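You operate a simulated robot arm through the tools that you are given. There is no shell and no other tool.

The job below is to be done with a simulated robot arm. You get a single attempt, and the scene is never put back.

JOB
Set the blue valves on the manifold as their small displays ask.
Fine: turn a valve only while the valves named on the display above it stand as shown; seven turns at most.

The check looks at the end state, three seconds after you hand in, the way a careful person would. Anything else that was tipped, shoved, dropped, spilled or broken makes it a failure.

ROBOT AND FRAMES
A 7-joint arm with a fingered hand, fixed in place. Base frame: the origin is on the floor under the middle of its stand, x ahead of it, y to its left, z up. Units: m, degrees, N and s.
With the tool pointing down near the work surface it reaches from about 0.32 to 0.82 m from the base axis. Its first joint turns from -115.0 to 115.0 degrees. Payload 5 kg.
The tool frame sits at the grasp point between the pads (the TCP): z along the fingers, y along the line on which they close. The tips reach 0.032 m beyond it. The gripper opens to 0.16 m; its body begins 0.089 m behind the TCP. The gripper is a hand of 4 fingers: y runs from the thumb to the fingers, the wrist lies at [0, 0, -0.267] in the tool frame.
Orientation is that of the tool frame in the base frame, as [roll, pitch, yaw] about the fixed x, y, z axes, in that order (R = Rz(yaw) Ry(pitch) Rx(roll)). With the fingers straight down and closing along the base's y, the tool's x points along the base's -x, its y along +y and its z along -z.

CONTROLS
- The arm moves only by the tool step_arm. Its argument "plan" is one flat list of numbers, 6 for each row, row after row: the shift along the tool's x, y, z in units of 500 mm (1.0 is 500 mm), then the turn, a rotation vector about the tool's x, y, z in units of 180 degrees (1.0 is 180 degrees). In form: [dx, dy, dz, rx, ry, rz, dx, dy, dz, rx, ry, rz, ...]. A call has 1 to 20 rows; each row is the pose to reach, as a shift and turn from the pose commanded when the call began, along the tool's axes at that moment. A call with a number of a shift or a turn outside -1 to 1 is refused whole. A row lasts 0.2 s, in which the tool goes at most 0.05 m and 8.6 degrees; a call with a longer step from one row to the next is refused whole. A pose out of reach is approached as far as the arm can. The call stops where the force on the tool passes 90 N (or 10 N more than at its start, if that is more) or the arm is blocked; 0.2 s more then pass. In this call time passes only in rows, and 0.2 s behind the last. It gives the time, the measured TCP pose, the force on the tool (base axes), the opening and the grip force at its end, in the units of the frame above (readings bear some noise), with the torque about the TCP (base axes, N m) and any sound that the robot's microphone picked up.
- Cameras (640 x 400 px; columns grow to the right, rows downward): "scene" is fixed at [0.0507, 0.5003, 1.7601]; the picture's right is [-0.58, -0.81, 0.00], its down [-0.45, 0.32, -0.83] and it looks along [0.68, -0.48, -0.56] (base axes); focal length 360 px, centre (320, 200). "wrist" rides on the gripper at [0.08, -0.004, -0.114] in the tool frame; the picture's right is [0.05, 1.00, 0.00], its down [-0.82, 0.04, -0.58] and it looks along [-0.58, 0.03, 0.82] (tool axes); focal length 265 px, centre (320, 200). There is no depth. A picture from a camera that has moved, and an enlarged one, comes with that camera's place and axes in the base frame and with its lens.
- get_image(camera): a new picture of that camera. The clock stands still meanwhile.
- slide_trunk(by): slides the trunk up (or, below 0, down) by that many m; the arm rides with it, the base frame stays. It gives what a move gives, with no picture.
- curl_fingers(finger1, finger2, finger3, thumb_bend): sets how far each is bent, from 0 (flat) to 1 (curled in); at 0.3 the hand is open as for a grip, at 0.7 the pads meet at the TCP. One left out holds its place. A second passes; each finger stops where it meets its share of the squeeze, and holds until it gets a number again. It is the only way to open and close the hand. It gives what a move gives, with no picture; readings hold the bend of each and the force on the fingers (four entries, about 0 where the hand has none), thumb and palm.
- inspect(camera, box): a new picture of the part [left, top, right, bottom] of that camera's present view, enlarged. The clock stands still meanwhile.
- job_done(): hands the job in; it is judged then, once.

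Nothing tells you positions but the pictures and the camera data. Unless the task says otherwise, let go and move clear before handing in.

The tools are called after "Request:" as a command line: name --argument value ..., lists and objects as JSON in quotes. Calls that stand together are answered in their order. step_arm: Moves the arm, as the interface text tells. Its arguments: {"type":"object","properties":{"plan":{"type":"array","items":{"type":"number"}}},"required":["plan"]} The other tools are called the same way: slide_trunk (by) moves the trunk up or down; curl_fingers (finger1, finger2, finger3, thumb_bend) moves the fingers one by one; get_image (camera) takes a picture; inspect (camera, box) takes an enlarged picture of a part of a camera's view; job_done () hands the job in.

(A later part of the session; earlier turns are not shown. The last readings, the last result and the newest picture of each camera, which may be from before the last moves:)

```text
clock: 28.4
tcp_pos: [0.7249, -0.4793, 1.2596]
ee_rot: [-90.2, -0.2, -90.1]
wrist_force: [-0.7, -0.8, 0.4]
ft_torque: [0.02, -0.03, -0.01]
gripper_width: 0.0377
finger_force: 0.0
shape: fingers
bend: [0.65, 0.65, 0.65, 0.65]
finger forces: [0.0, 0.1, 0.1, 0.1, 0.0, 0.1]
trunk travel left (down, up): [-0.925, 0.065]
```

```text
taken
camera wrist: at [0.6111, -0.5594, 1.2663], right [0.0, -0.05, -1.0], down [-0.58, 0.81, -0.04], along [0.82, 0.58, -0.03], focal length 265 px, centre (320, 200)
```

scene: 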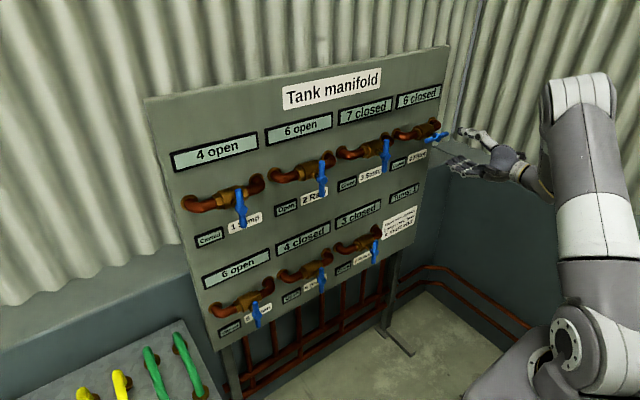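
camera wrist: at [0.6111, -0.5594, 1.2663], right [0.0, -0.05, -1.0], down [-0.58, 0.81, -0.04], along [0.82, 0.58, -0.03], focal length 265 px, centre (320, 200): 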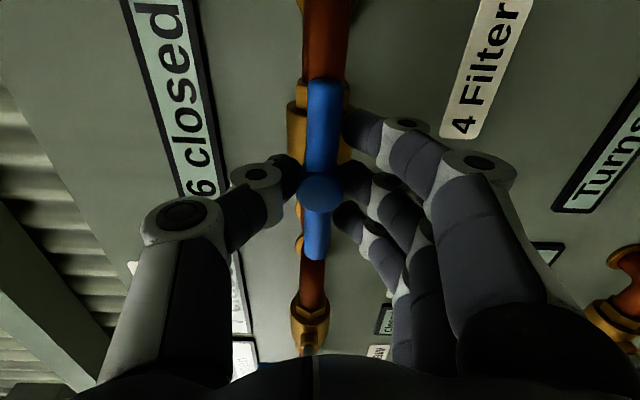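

Request:
curl_fingers --finger1 0.78 --finger2 0.78 --finger3 0.78 --thumb_bend 0.78

Request:
step_arm --plan '[0, 0, 0, 0, 0, 0.015, 0, 0, 0, 0, 0, 0.03]'

Request:
get_image --camera "wrist"

```text
clock: 29.4
tcp_pos: [0.7259, -0.4781, 1.258]
ee_rot: [-90.0, -0.1, -89.8]
wrist_force: [10.3, -0.6, -0.5]
ft_torque: [0.03, -0.01, -0.01]
gripper_width: 0.0274
finger_force: 23.3
shape: fingers
bend: [0.71, 0.7, 0.71, 0.69]
finger forces: [8.1, 8.4, 7.5, 0.0, 21.7, 0.0]
trunk travel left (down, up): [-0.925, 0.065]
```

```text
clock: 30.0
tcp_pos: [0.7257, -0.4787, 1.2587]
ee_rot: [-90.2, 5.4, -90.1]
wrist_force: [8.5, -1.5, -1.3]
ft_torque: [-0.08, 0.0, 0.0]
gripper_width: 0.0272
finger_force: 22.7
shape: fingers
bend: [0.71, 0.7, 0.7, 0.69]
finger forces: [7.6, 8.5, 8.1, 0.0, 21.5, 0.1]
trunk travel left (down, up): [-0.925, 0.065]
```

```text
taken
camera wrist: at [0.6129, -0.5592, 1.258], right [0.0, 0.04, -1.0], down [-0.58, 0.82, 0.04], along [0.82, 0.58, 0.02], focal length 265 px, centre (320, 200)
```

wrist: 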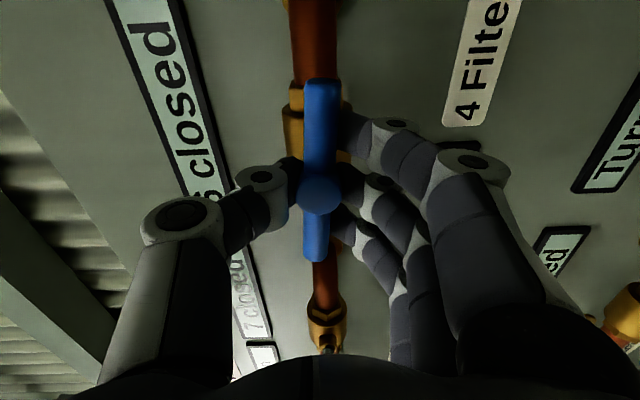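

Same easy clockwise response, so I'll turn the remaining 85° in two calls.

Request:
step_arm --plan '[0, 0, 0, 0, 0, 0.036, 0, 0, 0, 0, 0, 0.072, 0, 0, 0, 0, 0, 0.108, 0, 0, 0, 0, 0, 0.144, 0, 0, 0, 0, 0, 0.18, 0, 0, 0, 0, 0, 0.216]'

Request:
step_arm --plan '[0, 0, 0, 0, 0, 0.036, 0, 0, 0, 0, 0, 0.072, 0, 0, 0, 0, 0, 0.108, 0, 0, 0, 0, 0, 0.144, 0, 0, 0, 0, 0, 0.18, 0, 0, 0, 0, 0, 0.216, 0, 0, 0, 0, 0, 0.24, 0, 0, 0, 0, 0, 0.2533]'

Request:
get_image --camera "wrist"

Request:
get_image --camera "scene"

```text
clock: 31.4
tcp_pos: [0.7265, -0.4769, 1.2599]
ee_rot: [-90.2, 44.3, -90.0]
wrist_force: [8.0, -2.0, -0.1]
ft_torque: [-0.09, -0.08, -0.03]
gripper_width: 0.0274
finger_force: 22.3
shape: fingers
bend: [0.71, 0.7, 0.71, 0.69]
finger forces: [7.3, 7.7, 7.9, 0.0, 22.5, 0.1]
trunk travel left (down, up): [-0.925, 0.065]
```

```text
clock: 33.2
tcp_pos: [0.7262, -0.479, 1.2607]
ee_rot: [-97.9, 89.8, -98.0]
wrist_force: [11.9, -1.6, 8.2]
ft_torque: [-0.05, -0.13, -0.12]
gripper_width: 0.0275
finger_force: 22.8
shape: fingers
bend: [0.71, 0.7, 0.7, 0.69]
finger forces: [7.4, 7.2, 8.0, 0.0, 22.8, 0.0]
trunk travel left (down, up): [-0.925, 0.065]
```

```text
taken
camera wrist: at [0.6127, -0.4829, 1.1823], right [0.0, 1.0, -0.05], down [-0.58, 0.04, 0.82], along [0.82, 0.03, 0.58], focal length 265 px, centre (320, 200)
```

wrist: 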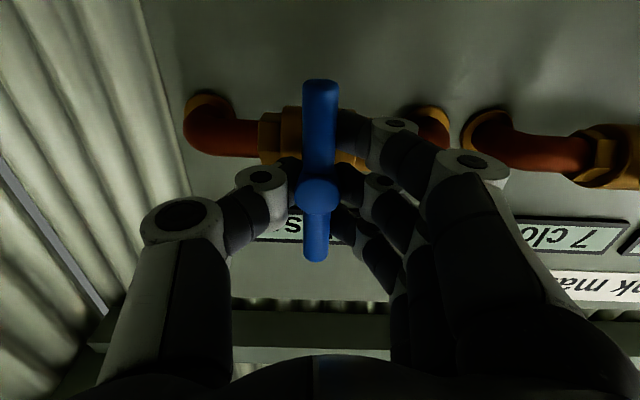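

```text
taken
```

scene: 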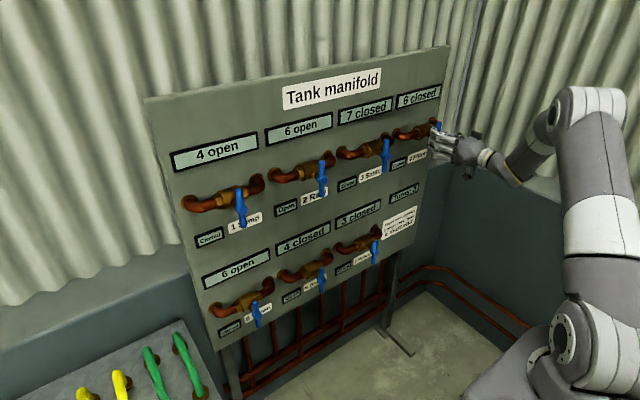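

Valve 4's bar is vertical. I'll release, back off and check the counter.

Request:
curl_fingers --finger1 0.5 --finger2 0.5 --finger3 0.5 --thumb_bend 0.5

Request:
step_arm --plan '[0, 0, -0.04, 0, 0, 0, 0, 0, -0.08, 0, 0, 0, 0, 0, -0.12, 0, 0, 0, 0, 0, -0.16, 0, 0, 0, 0, 0, -0.2, 0, 0, 0, 0, 0, -0.2, 0, 0, 0]'

Request:
get_image --camera "wrist"

Request:
inspect --camera "scene" --box '[320, 110, 480, 220]'

```text
clock: 34.2
tcp_pos: [0.7254, -0.4784, 1.2605]
ee_rot: [-113.5, 89.9, -113.7]
wrist_force: [-0.2, 0.6, 0.0]
ft_torque: [0.01, 0.03, 0.02]
gripper_width: 0.0905
finger_force: 0.1
shape: fingers
bend: [0.5, 0.5, 0.5, 0.5]
finger forces: [0.0, 0.0, 0.1, 0.0, 0.0, 0.0]
trunk travel left (down, up): [-0.925, 0.065]
```

```text
clock: 35.6
tcp_pos: [0.6237, -0.4773, 1.2618]
ee_rot: [-111.2, 89.8, -111.0]
wrist_force: [-0.2, -0.3, 0.6]
ft_torque: [0.01, -0.01, -0.04]
gripper_width: 0.0906
finger_force: 0.1
shape: fingers
bend: [0.5, 0.5, 0.5, 0.5]
finger forces: [0.0, 0.0, 0.0, 0.0, 0.0, 0.0]
trunk travel left (down, up): [-0.925, 0.065]
```

```text
taken
camera wrist: at [0.5116, -0.4824, 1.1828], right [0.0, 1.0, -0.06], down [-0.58, 0.04, 0.82], along [0.82, 0.03, 0.58], focal length 265 px, centre (320, 200)
```

wrist: 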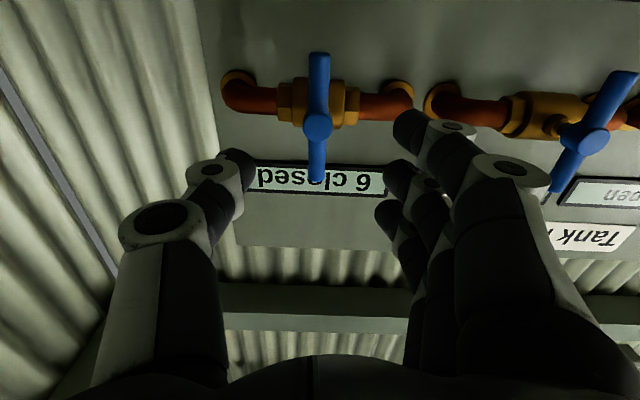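

```text
3.64 times, centred on (400, 165) of scene
camera zoom: at [0.0507, 0.5003, 1.7601], right [-0.58, -0.81, 0.0], down [-0.45, 0.32, -0.83], along [0.68, -0.48, -0.56], focal length 1310 px, centre (29, 327)
```

zoom: 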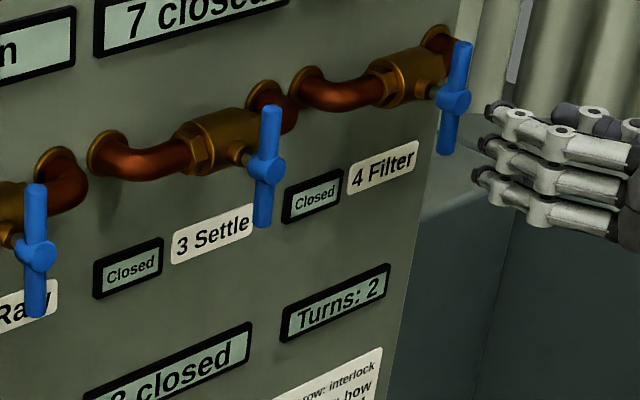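

Counter "Turns: 2", and valves 3 and 4 are closed. Next are valve 7 (needs "3 closed", which it is) and valve 6 (needs "4 closed", which it is) in the lower row. I'll move to y≈−0.24 while clear of the panel, then lower the trunk.

Request:
step_arm --plan '[0, 0.06, 0, 0, 0, 0, 0, 0.12, 0, 0, 0, 0, 0, 0.18, 0, 0, 0, 0, 0, 0.24, 0, 0, 0, 0, 0, 0.3, 0, 0, 0, 0, 0, 0.36, 0, 0, 0, 0, 0, 0.42, 0, 0, 0, 0, 0, 0.478, 0, 0, 0, 0, 0, 0.478, 0, 0, 0, 0]'

Request:
slide_trunk --by -0.2

Request:
get_image --camera "wrist"

Request:
get_image --camera "scene"

```text
clock: 37.6
tcp_pos: [0.624, -0.2404, 1.2598]
ee_rot: [-111.0, 89.7, -110.9]
wrist_force: [0.6, -0.2, 0.3]
ft_torque: [-0.04, -0.02, 0.02]
gripper_width: 0.0907
finger_force: 0.2
shape: fingers
bend: [0.5, 0.5, 0.5, 0.5]
finger forces: [0.0, 0.0, 0.1, 0.0, 0.0, 0.0]
trunk travel left (down, up): [-0.925, 0.065]
```

```text
clock: 39.8
tcp_pos: [0.6245, -0.2405, 1.0603]
ee_rot: [-110.1, 89.9, -110.1]
wrist_force: [0.2, 0.5, 0.6]
ft_torque: [0.02, 0.01, -0.02]
gripper_width: 0.0905
finger_force: 0.1
shape: fingers
bend: [0.5, 0.5, 0.5, 0.5]
finger forces: [0.0, 0.1, 0.0, 0.0, 0.0, 0.0]
trunk travel left (down, up): [-0.725, 0.265]
```

```text
taken
camera wrist: at [0.5106, -0.245, 0.9826], right [0.0, 1.0, -0.06], down [-0.58, 0.04, 0.82], along [0.82, 0.03, 0.58], focal length 265 px, centre (320, 200)
```

wrist: 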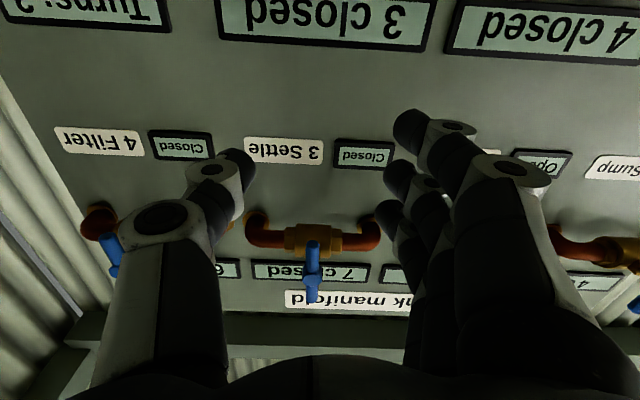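

```text
taken
```

scene: 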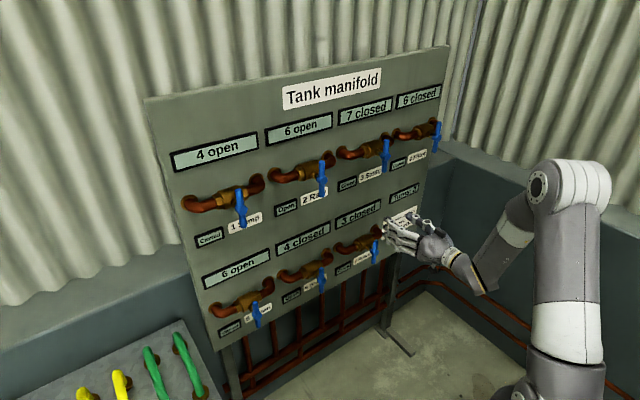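

Request:
slide_trunk --by -0.195

Request:
get_image --camera "wrist"

Request:
get_image --camera "scene"

```text
clock: 41.9
tcp_pos: [0.6247, -0.2405, 0.8661]
ee_rot: [-110.2, 89.8, -110.2]
wrist_force: [0.1, 0.2, -0.2]
ft_torque: [-0.02, -0.01, -0.03]
gripper_width: 0.0906
finger_force: 0.1
shape: fingers
bend: [0.5, 0.5, 0.5, 0.5]
finger forces: [0.0, 0.0, 0.1, 0.0, 0.0, 0.1]
trunk travel left (down, up): [-0.53, 0.46]
```

```text
taken
camera wrist: at [0.5106, -0.245, 0.7876], right [0.0, 1.0, -0.06], down [-0.58, 0.04, 0.82], along [0.82, 0.03, 0.58], focal length 265 px, centre (320, 200)
```

wrist: 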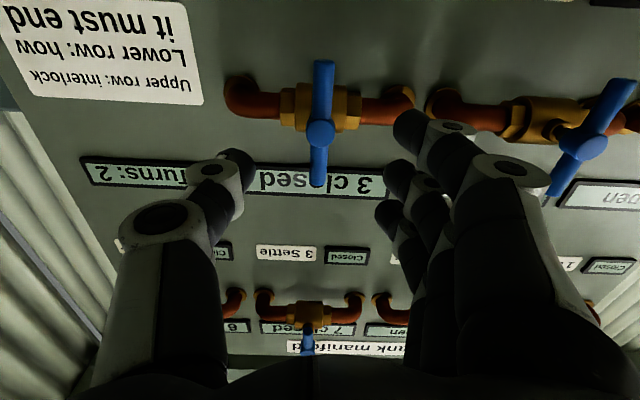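

```text
taken
```

scene: 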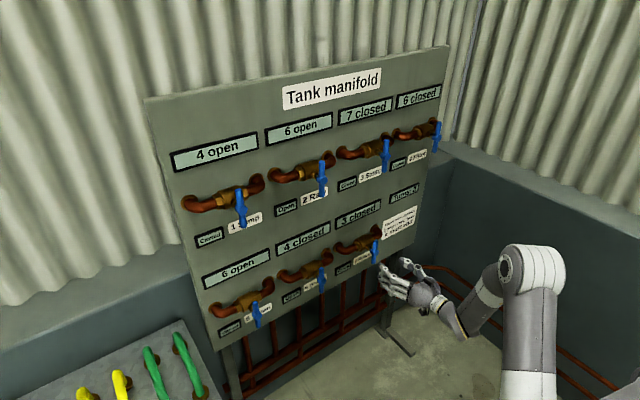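

Request:
inspect --camera "wrist" --box '[220, 50, 430, 200]'

Request:
inspect --camera "scene" --box '[320, 210, 460, 310]'

```text
2.67 times, centred on (325, 125) of wrist
camera zoom: at [0.5106, -0.245, 0.7876], right [0.0, 1.0, -0.06], down [-0.58, 0.04, 0.82], along [0.82, 0.03, 0.58], focal length 708 px, centre (307, 400)
```

zoom: 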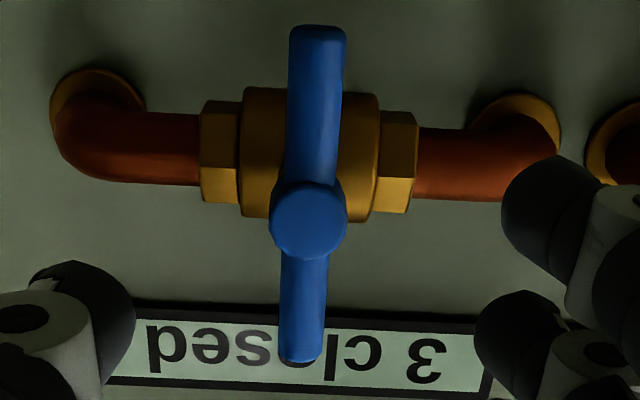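

```text
4.00 times, centred on (390, 260) of scene
camera zoom: at [0.0507, 0.5003, 1.7601], right [-0.58, -0.81, 0.0], down [-0.45, 0.32, -0.83], along [0.68, -0.48, -0.56], focal length 1441 px, centre (40, -40)
```

zoom: 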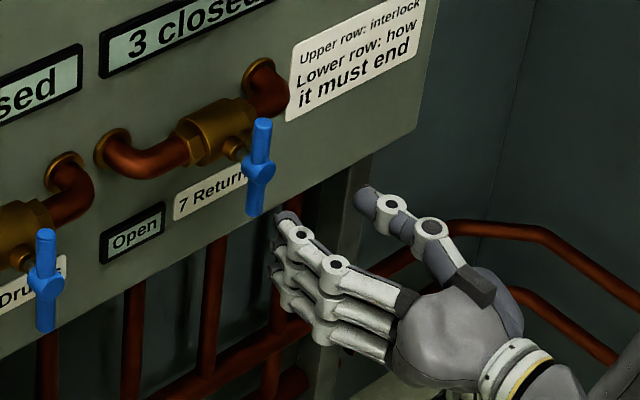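

Valve 7's hub is near (0.731, −0.239, 0.874) with its bar vertical. I'll approach it level, with the fingers straddling the bar left and right.

Request:
step_arm --plan '[-0.006, 0.002, 0.04, 0, 0, 0, -0.0126, 0.004, 0.08, 0, 0, 0, -0.0126, 0.004, 0.12, 0, 0, 0, -0.0126, 0.004, 0.14, 0, 0, 0, -0.0126, 0.004, 0.14, 0, 0, 0]'

Request:
get_image --camera "wrist"

```text
clock: 43.1
tcp_pos: [0.6963, -0.2394, 0.8717]
ee_rot: [-114.9, 89.7, -114.8]
wrist_force: [-0.9, 0.3, 0.7]
ft_torque: [-0.01, 0.0, 0.01]
gripper_width: 0.0906
finger_force: 0.1
shape: fingers
bend: [0.5, 0.5, 0.5, 0.5]
finger forces: [0.1, 0.0, 0.1, 0.1, 0.1, 0.0]
trunk travel left (down, up): [-0.53, 0.46]
```

```text
taken
camera wrist: at [0.5818, -0.2431, 0.7942], right [0.0, 1.0, -0.06], down [-0.58, 0.04, 0.82], along [0.82, 0.03, 0.58], focal length 265 px, centre (320, 200)
```

wrist: 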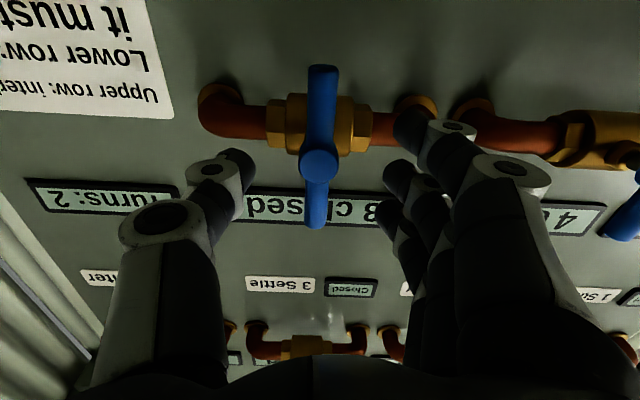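

Request:
step_arm --plan '[0, 0, 0.02, 0, 0, 0, 0, 0, 0.04, 0, 0, 0, 0, 0, 0.058, 0, 0, 0, 0, 0, 0.058, 0, 0, 0]'

Request:
curl_fingers --finger1 0.65 --finger2 0.65 --finger3 0.65 --thumb_bend 0.65

Request:
curl_fingers --finger1 0.78 --finger2 0.78 --finger3 0.78 --thumb_bend 0.78

Request:
get_image --camera "wrist"

Request:
inspect --camera "scene" --box '[320, 210, 460, 310]'

```text
clock: 44.1
tcp_pos: [0.7236, -0.2377, 0.872]
ee_rot: [-115.9, 89.8, -115.9]
wrist_force: [0.0, 0.6, 0.5]
ft_torque: [-0.01, -0.04, -0.01]
gripper_width: 0.0909
finger_force: 0.1
shape: fingers
bend: [0.5, 0.5, 0.5, 0.5]
finger forces: [0.0, 0.1, 0.0, 0.1, 0.0, 0.0]
trunk travel left (down, up): [-0.53, 0.46]
```

```text
clock: 45.1
tcp_pos: [0.7247, -0.2397, 0.8717]
ee_rot: [-111.6, 89.8, -111.5]
wrist_force: [0.3, -0.4, -0.2]
ft_torque: [-0.02, 0.02, 0.03]
gripper_width: 0.0375
finger_force: 0.1
shape: fingers
bend: [0.65, 0.65, 0.65, 0.65]
finger forces: [0.1, 0.0, 0.1, 0.0, 0.0, 0.1]
trunk travel left (down, up): [-0.53, 0.46]
```

```text
clock: 46.1
tcp_pos: [0.724, -0.2382, 0.8719]
ee_rot: [-105.0, 89.8, -104.9]
wrist_force: [16.1, -0.3, 2.8]
ft_torque: [0.03, -0.1, -0.03]
gripper_width: 0.0285
finger_force: 23.2
shape: fingers
bend: [0.7, 0.7, 0.71, 0.68]
finger forces: [7.8, 7.6, 7.7, 0.0, 22.1, 0.0]
trunk travel left (down, up): [-0.53, 0.46]
```

```text
taken
camera wrist: at [0.6113, -0.2425, 0.7942], right [0.0, 1.0, -0.06], down [-0.58, 0.04, 0.82], along [0.82, 0.03, 0.58], focal length 265 px, centre (320, 200)
```

wrist: 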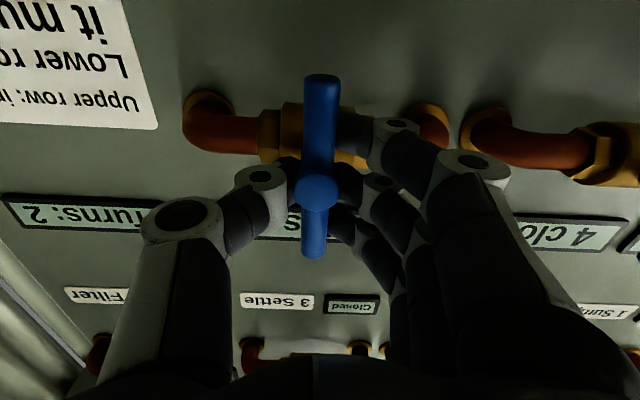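

```text
4.00 times, centred on (390, 260) of scene
camera zoom: at [0.0507, 0.5003, 1.7601], right [-0.58, -0.81, 0.0], down [-0.45, 0.32, -0.83], along [0.68, -0.48, -0.56], focal length 1441 px, centre (40, -40)
```

zoom: 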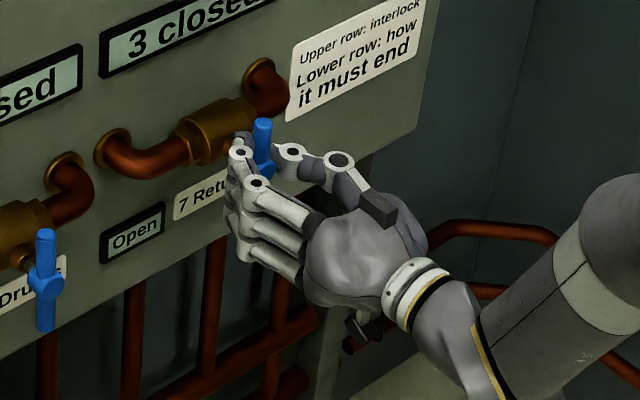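

Valve 7 is gripped squarely. I'll test a small counter-clockwise turn, the opening direction expected from how 3 and 4 closed.

Request:
step_arm --plan '[0, 0, 0, 0, 0, -0.015, 0, 0, 0, 0, 0, -0.03]'

Request:
get_image --camera "wrist"

```text
clock: 46.7
tcp_pos: [0.724, -0.2372, 0.8724]
ee_rot: [-90.9, 84.3, -90.8]
wrist_force: [18.1, 2.6, 5.2]
ft_torque: [0.08, -0.08, 0.06]
gripper_width: 0.0285
finger_force: 22.8
shape: fingers
bend: [0.7, 0.7, 0.71, 0.68]
finger forces: [8.5, 8.3, 7.4, 0.0, 21.2, 0.0]
trunk travel left (down, up): [-0.53, 0.46]
```

```text
taken
camera wrist: at [0.6112, -0.2501, 0.7948], right [0.0, 0.99, -0.15], down [-0.58, 0.12, 0.81], along [0.82, 0.09, 0.57], focal length 265 px, centre (320, 200)
```

wrist: 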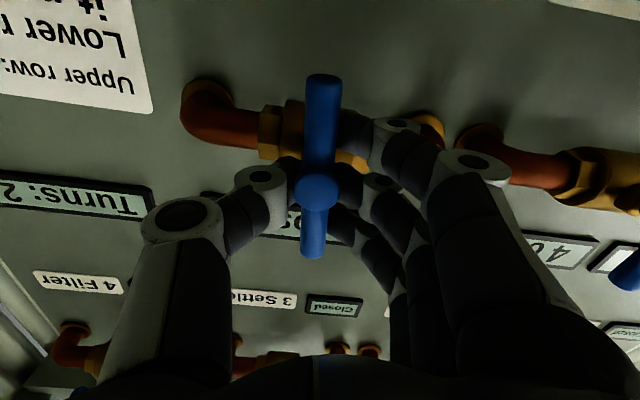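

The bar follows freely. I'll continue to horizontal.

Request:
step_arm --plan '[0, 0, 0, 0, 0, -0.036, 0, 0, 0, 0, 0, -0.072, 0, 0, 0, 0, 0, -0.108, 0, 0, 0, 0, 0, -0.144, 0, 0, 0, 0, 0, -0.18, 0, 0, 0, 0, 0, -0.216]'

Request:
step_arm --plan '[0, 0, 0, 0, 0, -0.036, 0, 0, 0, 0, 0, -0.072, 0, 0, 0, 0, 0, -0.108, 0, 0, 0, 0, 0, -0.144, 0, 0, 0, 0, 0, -0.18, 0, 0, 0, 0, 0, -0.216, 0, 0, 0, 0, 0, -0.24, 0, 0, 0, 0, 0, -0.253]'

Request:
get_image --camera "wrist"

Request:
get_image --camera "scene"

```text
clock: 48.1
tcp_pos: [0.7241, -0.2366, 0.8708]
ee_rot: [-90.3, 45.4, -90.1]
wrist_force: [21.0, 6.6, -0.1]
ft_torque: [0.07, 0.01, 0.14]
gripper_width: 0.0289
finger_force: 22.1
shape: fingers
bend: [0.7, 0.7, 0.7, 0.68]
finger forces: [8.8, 8.7, 7.9, 0.0, 19.1, 0.0]
trunk travel left (down, up): [-0.53, 0.46]
```

```text
clock: 49.9
tcp_pos: [0.7241, -0.238, 0.8698]
ee_rot: [-90.3, 0.0, -89.9]
wrist_force: [12.5, 8.6, -13.0]
ft_torque: [0.11, 0.31, 0.1]
gripper_width: 0.029
finger_force: 22.6
shape: fingers
bend: [0.7, 0.7, 0.7, 0.69]
finger forces: [9.0, 10.3, 8.7, 0.0, 17.0, 0.0]
trunk travel left (down, up): [-0.53, 0.46]
```

```text
taken
camera wrist: at [0.6116, -0.318, 0.8766], right [-0.01, -0.05, -1.0], down [-0.58, 0.81, -0.04], along [0.82, 0.58, -0.03], focal length 265 px, centre (320, 200)
```

wrist: 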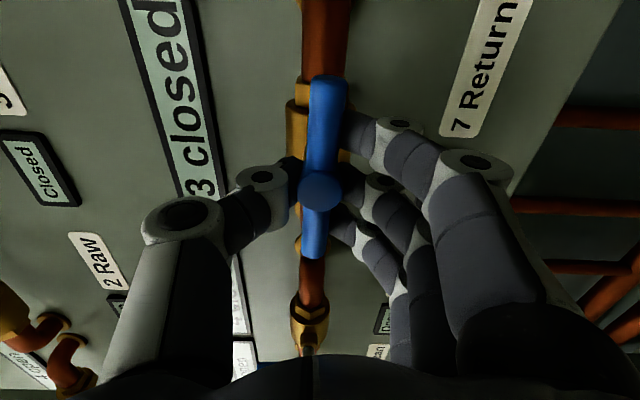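

```text
taken
```

scene: 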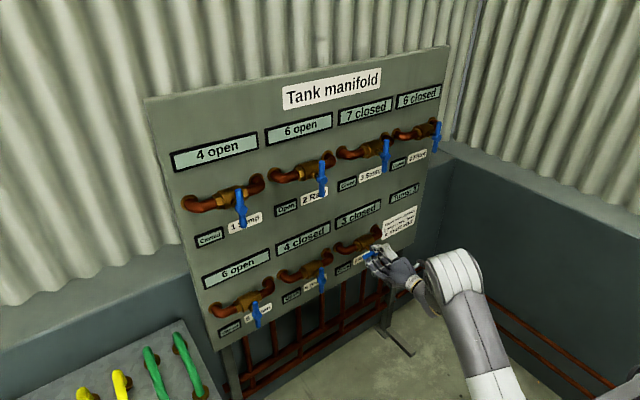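

The bar lags the hand by about 3°, so I'll turn slightly further to bring it exactly level.

Request:
step_arm --plan '[0, 0, 0, 0, 0, -0.01, 0, 0, 0, 0, 0, -0.02, 0, 0, 0, 0, 0, -0.02]'

Request:
inspect --camera "wrist" --box '[240, 0, 400, 360]'

```text
clock: 50.7
tcp_pos: [0.7247, -0.2381, 0.8718]
ee_rot: [-90.3, -3.5, -89.9]
wrist_force: [11.2, 7.6, -15.9]
ft_torque: [0.28, 0.38, 0.07]
gripper_width: 0.0296
finger_force: 22.8
shape: fingers
bend: [0.7, 0.7, 0.71, 0.69]
finger forces: [9.8, 11.4, 7.6, 0.0, 16.1, 0.0]
trunk travel left (down, up): [-0.53, 0.46]
```

```text
1.11 times, centred on (320, 180) of wrist
camera zoom: at [0.6116, -0.3175, 0.8821], right [0.0, -0.11, -0.99], down [-0.58, 0.81, -0.09], along [0.82, 0.57, -0.07], focal length 295 px, centre (320, 222)
```

zoom: 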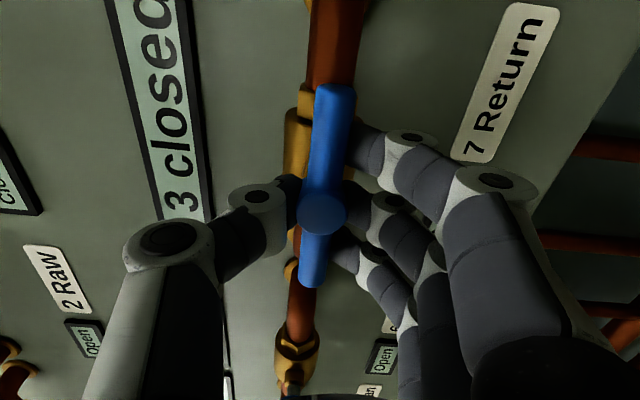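

Torque rose (0.11→0.28 N·m) and the bar now lies along the pipe, so valve 7 is at its open stop. I'll release and back off.

Request:
curl_fingers --finger1 0.5 --finger2 0.5 --finger3 0.5 --thumb_bend 0.5

Request:
step_arm --plan '[0, 0, -0.04, 0, 0, 0, 0, 0, -0.08, 0, 0, 0, 0, 0, -0.12, 0, 0, 0, 0, 0, -0.16, 0, 0, 0, 0, 0, -0.2, 0, 0, 0, 0, 0, -0.2, 0, 0, 0]'

Request:
get_image --camera "wrist"

Request:
inspect --camera "scene" --box '[300, 170, 460, 290]'

```text
clock: 51.7
tcp_pos: [0.723, -0.2392, 0.8719]
ee_rot: [-90.1, -3.5, -90.0]
wrist_force: [0.5, -0.2, -0.1]
ft_torque: [0.0, 0.0, -0.04]
gripper_width: 0.0904
finger_force: 0.1
shape: fingers
bend: [0.5, 0.5, 0.5, 0.5]
finger forces: [0.1, 0.1, 0.1, 0.0, 0.1, 0.0]
trunk travel left (down, up): [-0.53, 0.46]
```

```text
clock: 53.1
tcp_pos: [0.6241, -0.2384, 0.8723]
ee_rot: [-90.1, -3.6, -90.0]
wrist_force: [0.7, -0.2, 0.3]
ft_torque: [0.04, -0.01, -0.04]
gripper_width: 0.0905
finger_force: 0.1
shape: fingers
bend: [0.5, 0.5, 0.5, 0.5]
finger forces: [0.0, 0.0, 0.0, 0.1, 0.0, 0.0]
trunk travel left (down, up): [-0.53, 0.46]
```

```text
taken
camera wrist: at [0.511, -0.3173, 0.884], right [0.0, -0.11, -0.99], down [-0.58, 0.81, -0.09], along [0.82, 0.57, -0.07], focal length 265 px, centre (320, 200)
```

wrist: 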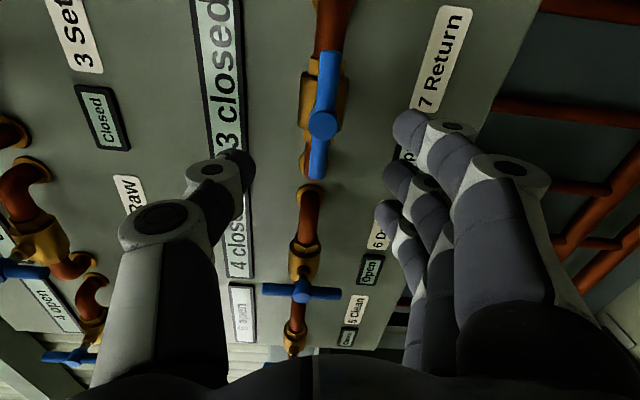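

```text
3.33 times, centred on (380, 230) of scene
camera zoom: at [0.0507, 0.5003, 1.7601], right [-0.58, -0.81, 0.0], down [-0.45, 0.32, -0.83], along [0.68, -0.48, -0.56], focal length 1201 px, centre (120, 100)
```

zoom: 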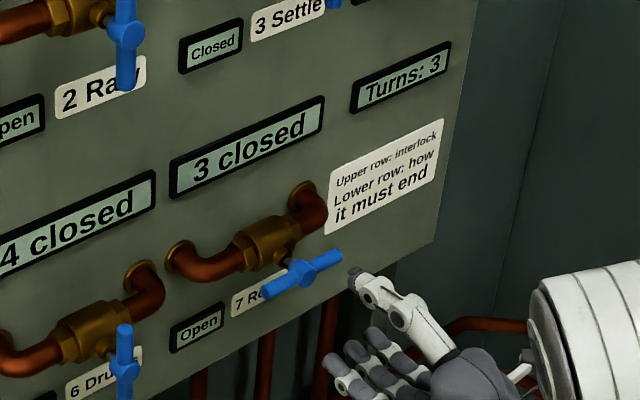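

Counter "Turns: 3" and valve 7 is open. Next is valve 6 (display "4 closed", and 4 is closed). I'll roll back to upright in free space and then shift left.

Request:
step_arm --plan '[0, 0, 0, 0, 0, 0.042, 0, 0, 0, 0, 0, 0.084, 0, 0, 0, 0, 0, 0.126, 0, 0, 0, 0, 0, 0.168, 0, 0, 0, 0, 0, 0.21, 0, 0, 0, 0, 0, 0.252, 0, 0, 0, 0, 0, 0.294, 0, 0, 0, 0, 0, 0.336, 0, 0, 0, 0, 0, 0.378, 0, 0, 0, 0, 0, 0.42, 0, 0, 0, 0, 0, 0.462, 0, 0, 0, 0, 0, 0.504, 0, 0, 0, 0, 0, 0.52, 0, 0, 0, 0, 0, 0.52]'

Request:
step_arm --plan '[0, 0.06, 0, 0, 0, 0, 0, 0.12, 0, 0, 0, 0, 0, 0.18, 0, 0, 0, 0, 0, 0.24, 0, 0, 0, 0, 0, 0.3, 0, 0, 0, 0, 0, 0.36, 0, 0, 0, 0, 0, 0.42, 0, 0, 0, 0, 0, 0.48, 0, 0, 0, 0, 0, 0.48, 0, 0, 0, 0]'

Request:
get_image --camera "wrist"

Request:
get_image --camera "scene"

```text
clock: 56.1
tcp_pos: [0.624, -0.2397, 0.8718]
ee_rot: [-31.6, 90.0, -31.4]
wrist_force: [0.4, -1.0, 0.2]
ft_torque: [0.03, -0.01, -0.05]
gripper_width: 0.0907
finger_force: 0.0
shape: fingers
bend: [0.5, 0.5, 0.5, 0.5]
finger forces: [0.0, 0.0, 0.0, 0.0, 0.0, 0.0]
trunk travel left (down, up): [-0.53, 0.46]
```

```text
clock: 58.1
tcp_pos: [0.6222, 0.0039, 0.8719]
ee_rot: [-156.7, 89.9, -156.8]
wrist_force: [-0.1, -0.1, -0.5]
ft_torque: [-0.01, -0.03, -0.02]
gripper_width: 0.0907
finger_force: 0.0
shape: fingers
bend: [0.5, 0.5, 0.5, 0.5]
finger forces: [0.0, 0.0, 0.0, 0.0, 0.0, 0.1]
trunk travel left (down, up): [-0.53, 0.46]
```

```text
taken
camera wrist: at [0.5091, -0.0009, 0.7928], right [0.0, 1.0, -0.05], down [-0.58, 0.04, 0.82], along [0.82, 0.03, 0.58], focal length 265 px, centre (320, 200)
```

wrist: 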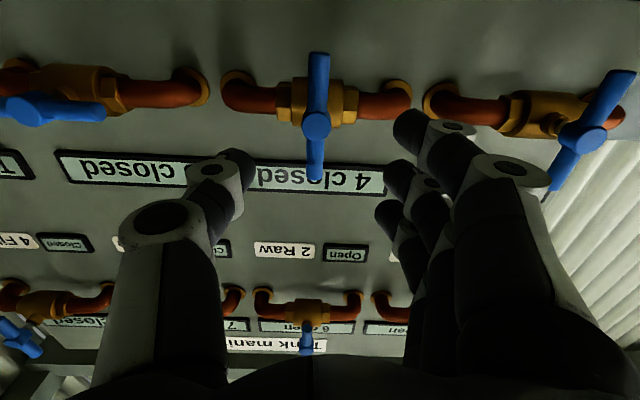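

```text
taken
```

scene: 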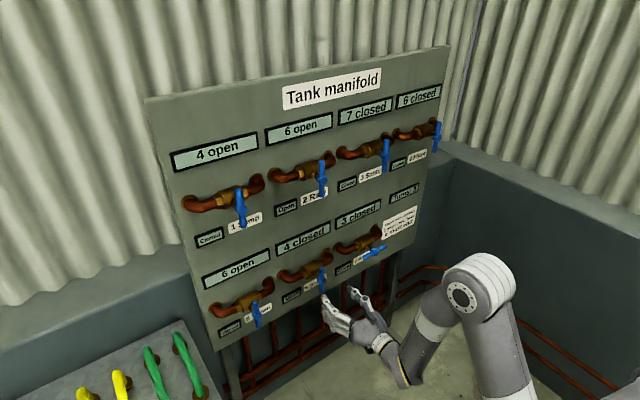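

Request:
step_arm --plan '[0, -0.002, 0.04, 0, 0, 0, -0.001, -0.0044, 0.08, 0, 0, 0, -0.001, -0.0044, 0.12, 0, 0, 0, -0.001, -0.0044, 0.15, 0, 0, 0, -0.001, -0.0044, 0.18, 0, 0, 0, -0.001, -0.0044, 0.203, 0, 0, 0, -0.001, -0.0044, 0.203, 0, 0, 0]'

Request:
get_image --camera "wrist"

Request:
inspect --camera "scene" --box '[260, 230, 420, 340]'

```text
clock: 59.7
tcp_pos: [0.7241, -0.0005, 0.8729]
ee_rot: [-165.7, 89.9, -165.6]
wrist_force: [0.6, 0.1, 0.7]
ft_torque: [0.0, 0.04, 0.0]
gripper_width: 0.0907
finger_force: 0.1
shape: fingers
bend: [0.5, 0.5, 0.5, 0.5]
finger forces: [0.1, 0.0, 0.0, 0.0, 0.1, 0.0]
trunk travel left (down, up): [-0.53, 0.46]
```

```text
taken
camera wrist: at [0.611, -0.0043, 0.7943], right [0.0, 1.0, -0.05], down [-0.58, 0.04, 0.82], along [0.82, 0.03, 0.58], focal length 265 px, centre (320, 200)
```

wrist: 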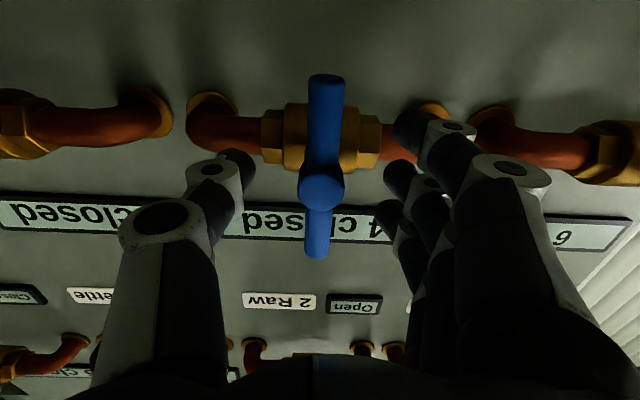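

```text
3.64 times, centred on (340, 285) of scene
camera zoom: at [0.0507, 0.5003, 1.7601], right [-0.58, -0.81, 0.0], down [-0.45, 0.32, -0.83], along [0.68, -0.48, -0.56], focal length 1310 px, centre (247, -109)
```

zoom: 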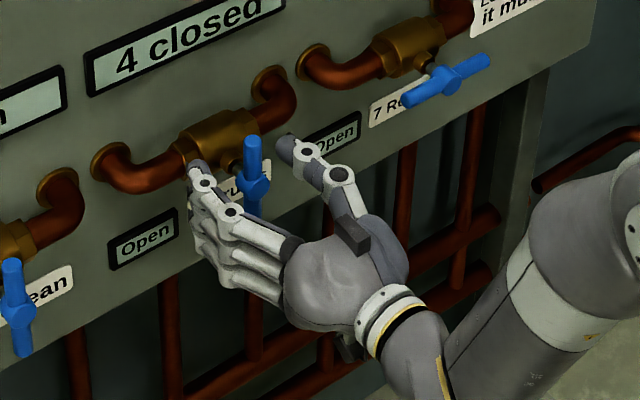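

Well centred on valve 6. I'll close the grip and turn it counter-clockwise to open.

Request:
curl_fingers --finger1 0.65 --finger2 0.65 --finger3 0.65 --thumb_bend 0.65

Request:
curl_fingers --finger1 0.78 --finger2 0.78 --finger3 0.78 --thumb_bend 0.78

Request:
step_arm --plan '[0, 0, 0, 0, 0, -0.015, 0, 0, 0, 0, 0, -0.03]'

Request:
get_image --camera "wrist"

```text
clock: 60.7
tcp_pos: [0.7242, 0.0002, 0.8725]
ee_rot: [-162.7, 89.9, -162.6]
wrist_force: [-0.3, 0.4, 0.5]
ft_torque: [0.0, -0.01, -0.04]
gripper_width: 0.0371
finger_force: 0.1
shape: fingers
bend: [0.65, 0.65, 0.65, 0.65]
finger forces: [0.1, 0.0, 0.1, 0.0, 0.0, 0.1]
trunk travel left (down, up): [-0.53, 0.46]
```

```text
clock: 61.7
tcp_pos: [0.7251, 0.0008, 0.8711]
ee_rot: [-131.9, 89.9, -131.8]
wrist_force: [17.1, 3.6, 3.3]
ft_torque: [0.03, -0.04, 0.1]
gripper_width: 0.0277
finger_force: 22.4
shape: fingers
bend: [0.7, 0.7, 0.7, 0.69]
finger forces: [8.3, 8.1, 8.2, 0.0, 20.5, 0.1]
trunk travel left (down, up): [-0.53, 0.46]
```

```text
clock: 62.3
tcp_pos: [0.7249, 0.0003, 0.8724]
ee_rot: [-90.3, 84.4, -90.2]
wrist_force: [17.9, 5.0, 6.2]
ft_torque: [0.12, -0.13, 0.12]
gripper_width: 0.028
finger_force: 22.3
shape: fingers
bend: [0.7, 0.7, 0.7, 0.69]
finger forces: [8.7, 8.9, 8.0, 0.0, 19.8, 0.1]
trunk travel left (down, up): [-0.53, 0.46]
```

```text
taken
camera wrist: at [0.612, -0.0113, 0.7949], right [0.0, 0.99, -0.15], down [-0.58, 0.12, 0.81], along [0.82, 0.09, 0.57], focal length 265 px, centre (320, 200)
```

wrist: 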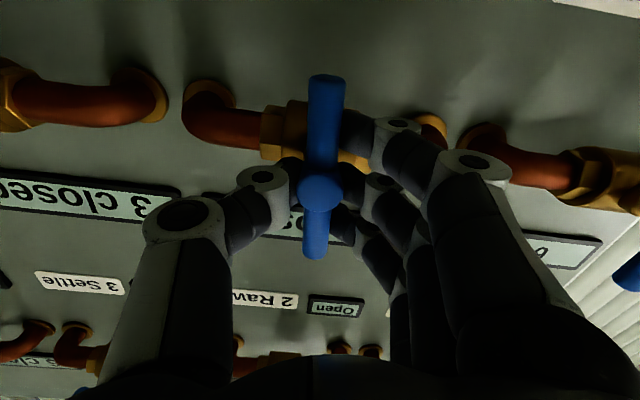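

Request:
step_arm --plan '[0, 0, 0, 0, 0, -0.036, 0, 0, 0, 0, 0, -0.072, 0, 0, 0, 0, 0, -0.108, 0, 0, 0, 0, 0, -0.144, 0, 0, 0, 0, 0, -0.18, 0, 0, 0, 0, 0, -0.216]'

Request:
step_arm --plan '[0, 0, 0, 0, 0, -0.036, 0, 0, 0, 0, 0, -0.072, 0, 0, 0, 0, 0, -0.108, 0, 0, 0, 0, 0, -0.144, 0, 0, 0, 0, 0, -0.18, 0, 0, 0, 0, 0, -0.216, 0, 0, 0, 0, 0, -0.24, 0, 0, 0, 0, 0, -0.253]'

Request:
get_image --camera "wrist"

Request:
get_image --camera "scene"

```text
clock: 63.7
tcp_pos: [0.7254, 0.0019, 0.8708]
ee_rot: [-90.2, 45.5, -90.0]
wrist_force: [19.0, 12.7, 4.5]
ft_torque: [0.08, -0.04, 0.19]
gripper_width: 0.028
finger_force: 23.3
shape: fingers
bend: [0.7, 0.7, 0.7, 0.69]
finger forces: [9.0, 9.3, 8.4, 0.1, 19.1, 0.0]
trunk travel left (down, up): [-0.53, 0.46]
```

```text
clock: 65.5
tcp_pos: [0.7257, 0.0028, 0.8701]
ee_rot: [-90.2, 0.0, -89.9]
wrist_force: [13.8, 19.0, -9.9]
ft_torque: [0.06, 0.18, 0.3]
gripper_width: 0.0285
finger_force: 22.6
shape: fingers
bend: [0.7, 0.7, 0.7, 0.69]
finger forces: [8.5, 10.5, 8.8, 0.1, 17.4, 0.0]
trunk travel left (down, up): [-0.53, 0.46]
```

```text
taken
camera wrist: at [0.6124, -0.0785, 0.8771], right [0.0, -0.05, -1.0], down [-0.58, 0.81, -0.04], along [0.81, 0.58, -0.03], focal length 265 px, centre (320, 200)
```

wrist: 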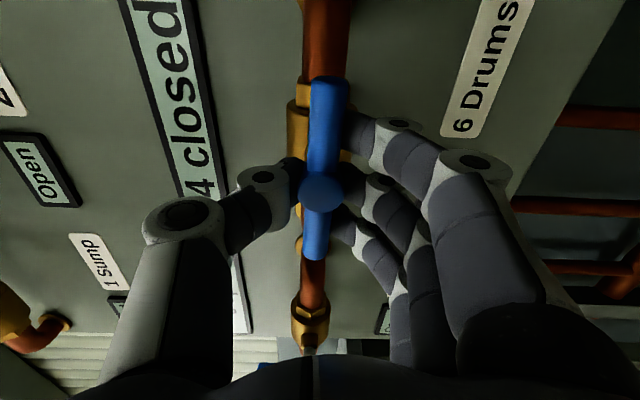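

```text
taken
```

scene: 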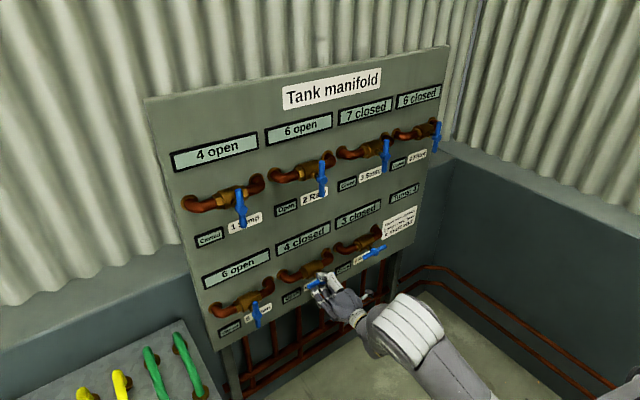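

Request:
step_arm --plan '[0, 0, 0, 0, 0, -0.01, 0, 0, 0, 0, 0, -0.02, 0, 0, 0, 0, 0, -0.02]'

Request:
inspect --camera "wrist" --box '[160, 0, 480, 200]'

```text
clock: 66.3
tcp_pos: [0.7253, 0.0017, 0.8706]
ee_rot: [-90.3, -3.6, -89.7]
wrist_force: [15.0, 18.5, -12.5]
ft_torque: [0.3, 0.25, 0.28]
gripper_width: 0.0289
finger_force: 22.2
shape: fingers
bend: [0.7, 0.7, 0.7, 0.69]
finger forces: [9.4, 11.0, 7.4, 0.0, 16.5, 0.1]
trunk travel left (down, up): [-0.53, 0.46]
```

```text
2.00 times, centred on (320, 100) of wrist
camera zoom: at [0.6125, -0.0781, 0.8823], right [0.0, -0.11, -0.99], down [-0.58, 0.81, -0.09], along [0.81, 0.58, -0.07], focal length 531 px, centre (320, 400)
```

zoom: 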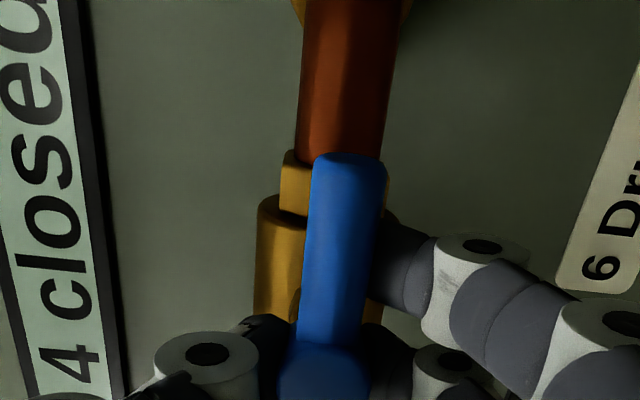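

Torque shows the stop is reached and the bar is parallel to the pipe. I'll release valve 6 and back off to check.

Request:
curl_fingers --finger1 0.5 --finger2 0.5 --finger3 0.5 --thumb_bend 0.5

Request:
step_arm --plan '[0, 0, -0.04, 0, 0, 0, 0, 0, -0.08, 0, 0, 0, 0, 0, -0.12, 0, 0, 0, 0, 0, -0.16, 0, 0, 0, 0, 0, -0.2, 0, 0, 0, 0, 0, -0.2, 0, 0, 0]'

Request:
get_image --camera "wrist"

Request:
inspect --camera "scene" --box '[260, 180, 440, 320]'

```text
clock: 67.3
tcp_pos: [0.724, -0.0, 0.8729]
ee_rot: [-90.1, -3.5, -90.0]
wrist_force: [-0.4, -0.1, -0.6]
ft_torque: [-0.02, 0.01, 0.02]
gripper_width: 0.0904
finger_force: 0.0
shape: fingers
bend: [0.5, 0.5, 0.5, 0.5]
finger forces: [0.0, 0.0, 0.0, 0.0, 0.0, 0.0]
trunk travel left (down, up): [-0.53, 0.46]
```

```text
clock: 68.7
tcp_pos: [0.6236, -0.0024, 0.8723]
ee_rot: [-90.1, -3.4, -90.0]
wrist_force: [0.1, 0.0, -1.0]
ft_torque: [-0.01, -0.01, 0.03]
gripper_width: 0.0906
finger_force: 0.1
shape: fingers
bend: [0.5, 0.5, 0.5, 0.5]
finger forces: [0.1, 0.1, 0.0, 0.0, 0.0, 0.0]
trunk travel left (down, up): [-0.53, 0.46]
```

```text
taken
camera wrist: at [0.5105, -0.0812, 0.8843], right [0.0, -0.11, -0.99], down [-0.58, 0.81, -0.09], along [0.82, 0.57, -0.07], focal length 265 px, centre (320, 200)
```

wrist: 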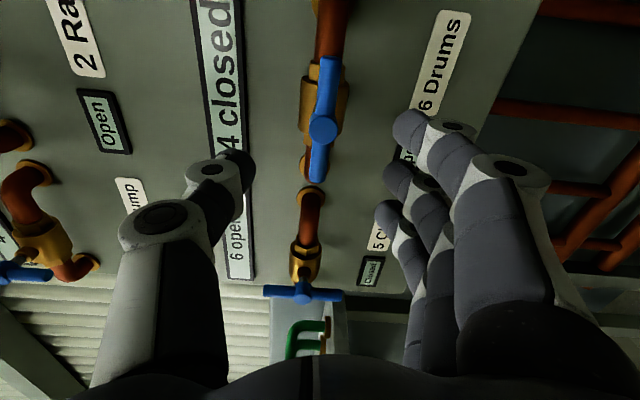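

```text
2.86 times, centred on (350, 250) of scene
camera zoom: at [0.0507, 0.5003, 1.7601], right [-0.58, -0.81, 0.0], down [-0.45, 0.32, -0.83], along [0.68, -0.48, -0.56], focal length 1029 px, centre (234, 57)
```

zoom: 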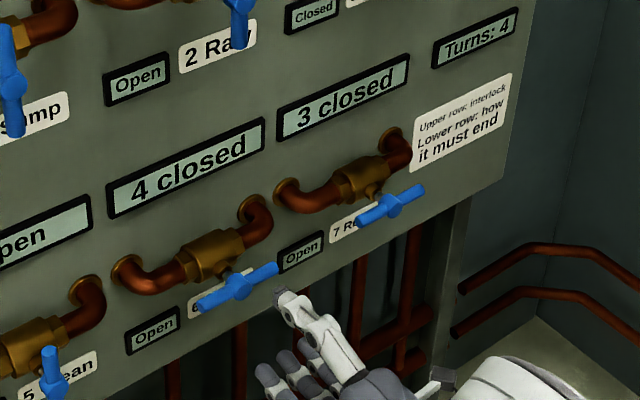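

Counter "Turns: 4" and valve 6 is open. The last one is valve 2 (display "6 open", now true). I'll roll upright, raise the trunk 0.39 m, and approach.

Request:
step_arm --plan '[0, 0, 0, 0, 0, 0.042, 0, 0, 0, 0, 0, 0.084, 0, 0, 0, 0, 0, 0.126, 0, 0, 0, 0, 0, 0.168, 0, 0, 0, 0, 0, 0.21, 0, 0, 0, 0, 0, 0.252, 0, 0, 0, 0, 0, 0.294, 0, 0, 0, 0, 0, 0.336, 0, 0, 0, 0, 0, 0.378, 0, 0, 0, 0, 0, 0.42, 0, 0, 0, 0, 0, 0.462, 0, 0, 0, 0, 0, 0.504, 0, 0, 0, 0, 0, 0.5195, 0, 0, 0, 0, 0, 0.5195]'

Request:
slide_trunk --by 0.39

Request:
get_image --camera "wrist"

Request:
get_image --camera "scene"

```text
clock: 71.7
tcp_pos: [0.6236, 0.0001, 0.873]
ee_rot: [123.6, 90.0, 123.6]
wrist_force: [0.2, -0.1, 0.1]
ft_torque: [-0.01, -0.01, -0.03]
gripper_width: 0.0908
finger_force: 0.0
shape: fingers
bend: [0.5, 0.5, 0.5, 0.5]
finger forces: [0.1, 0.0, 0.0, 0.0, 0.0, 0.1]
trunk travel left (down, up): [-0.53, 0.46]
```

```text
clock: 75.5
tcp_pos: [0.625, -0.0003, 1.2608]
ee_rot: [144.4, 89.9, 144.6]
wrist_force: [0.4, 0.3, 0.9]
ft_torque: [-0.02, 0.01, -0.01]
gripper_width: 0.0905
finger_force: 0.1
shape: fingers
bend: [0.5, 0.5, 0.5, 0.5]
finger forces: [0.0, 0.0, 0.1, 0.1, 0.1, 0.1]
trunk travel left (down, up): [-0.92, 0.07]
```

```text
taken
camera wrist: at [0.5105, -0.0041, 1.1838], right [0.0, 1.0, -0.05], down [-0.58, 0.04, 0.82], along [0.82, 0.03, 0.58], focal length 265 px, centre (320, 200)
```

wrist: 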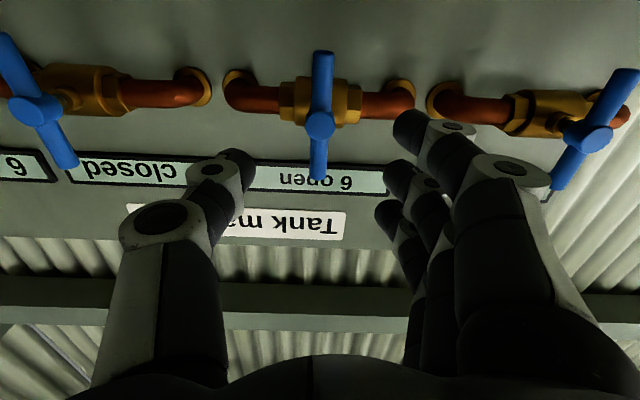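

```text
taken
```

scene: 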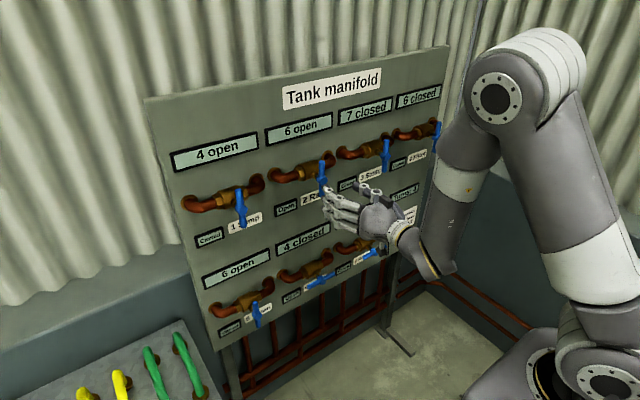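

Request:
step_arm --plan '[0, 0.001, 0.04, 0, 0, 0, 0, 0.002, 0.08, 0, 0, 0, 0, 0.002, 0.12, 0, 0, 0, 0, 0.002, 0.15, 0, 0, 0, 0, 0.002, 0.18, 0, 0, 0, 0, 0.002, 0.2, 0, 0, 0, 0, 0.002, 0.2, 0, 0, 0]'

Request:
get_image --camera "wrist"

```text
clock: 77.0
tcp_pos: [0.7239, 0.0012, 1.2624]
ee_rot: [141.6, 89.9, 141.7]
wrist_force: [0.1, -0.7, -0.7]
ft_torque: [0.01, -0.01, 0.01]
gripper_width: 0.0904
finger_force: 0.1
shape: fingers
bend: [0.5, 0.5, 0.5, 0.5]
finger forces: [0.1, 0.0, 0.0, 0.0, 0.0, 0.0]
trunk travel left (down, up): [-0.92, 0.07]
```

```text
taken
camera wrist: at [0.6113, -0.0022, 1.1839], right [0.0, 1.0, -0.05], down [-0.58, 0.04, 0.82], along [0.82, 0.03, 0.58], focal length 265 px, centre (320, 200)
```

wrist: 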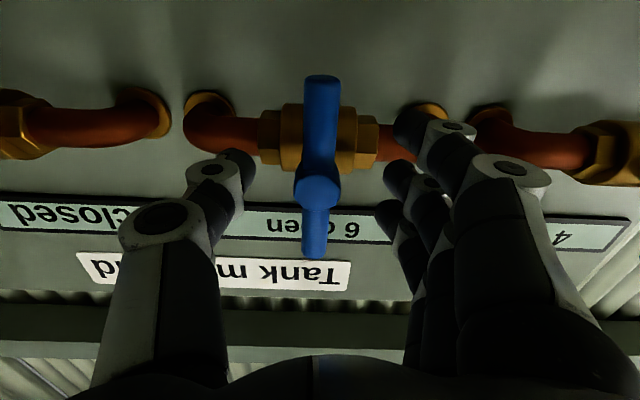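

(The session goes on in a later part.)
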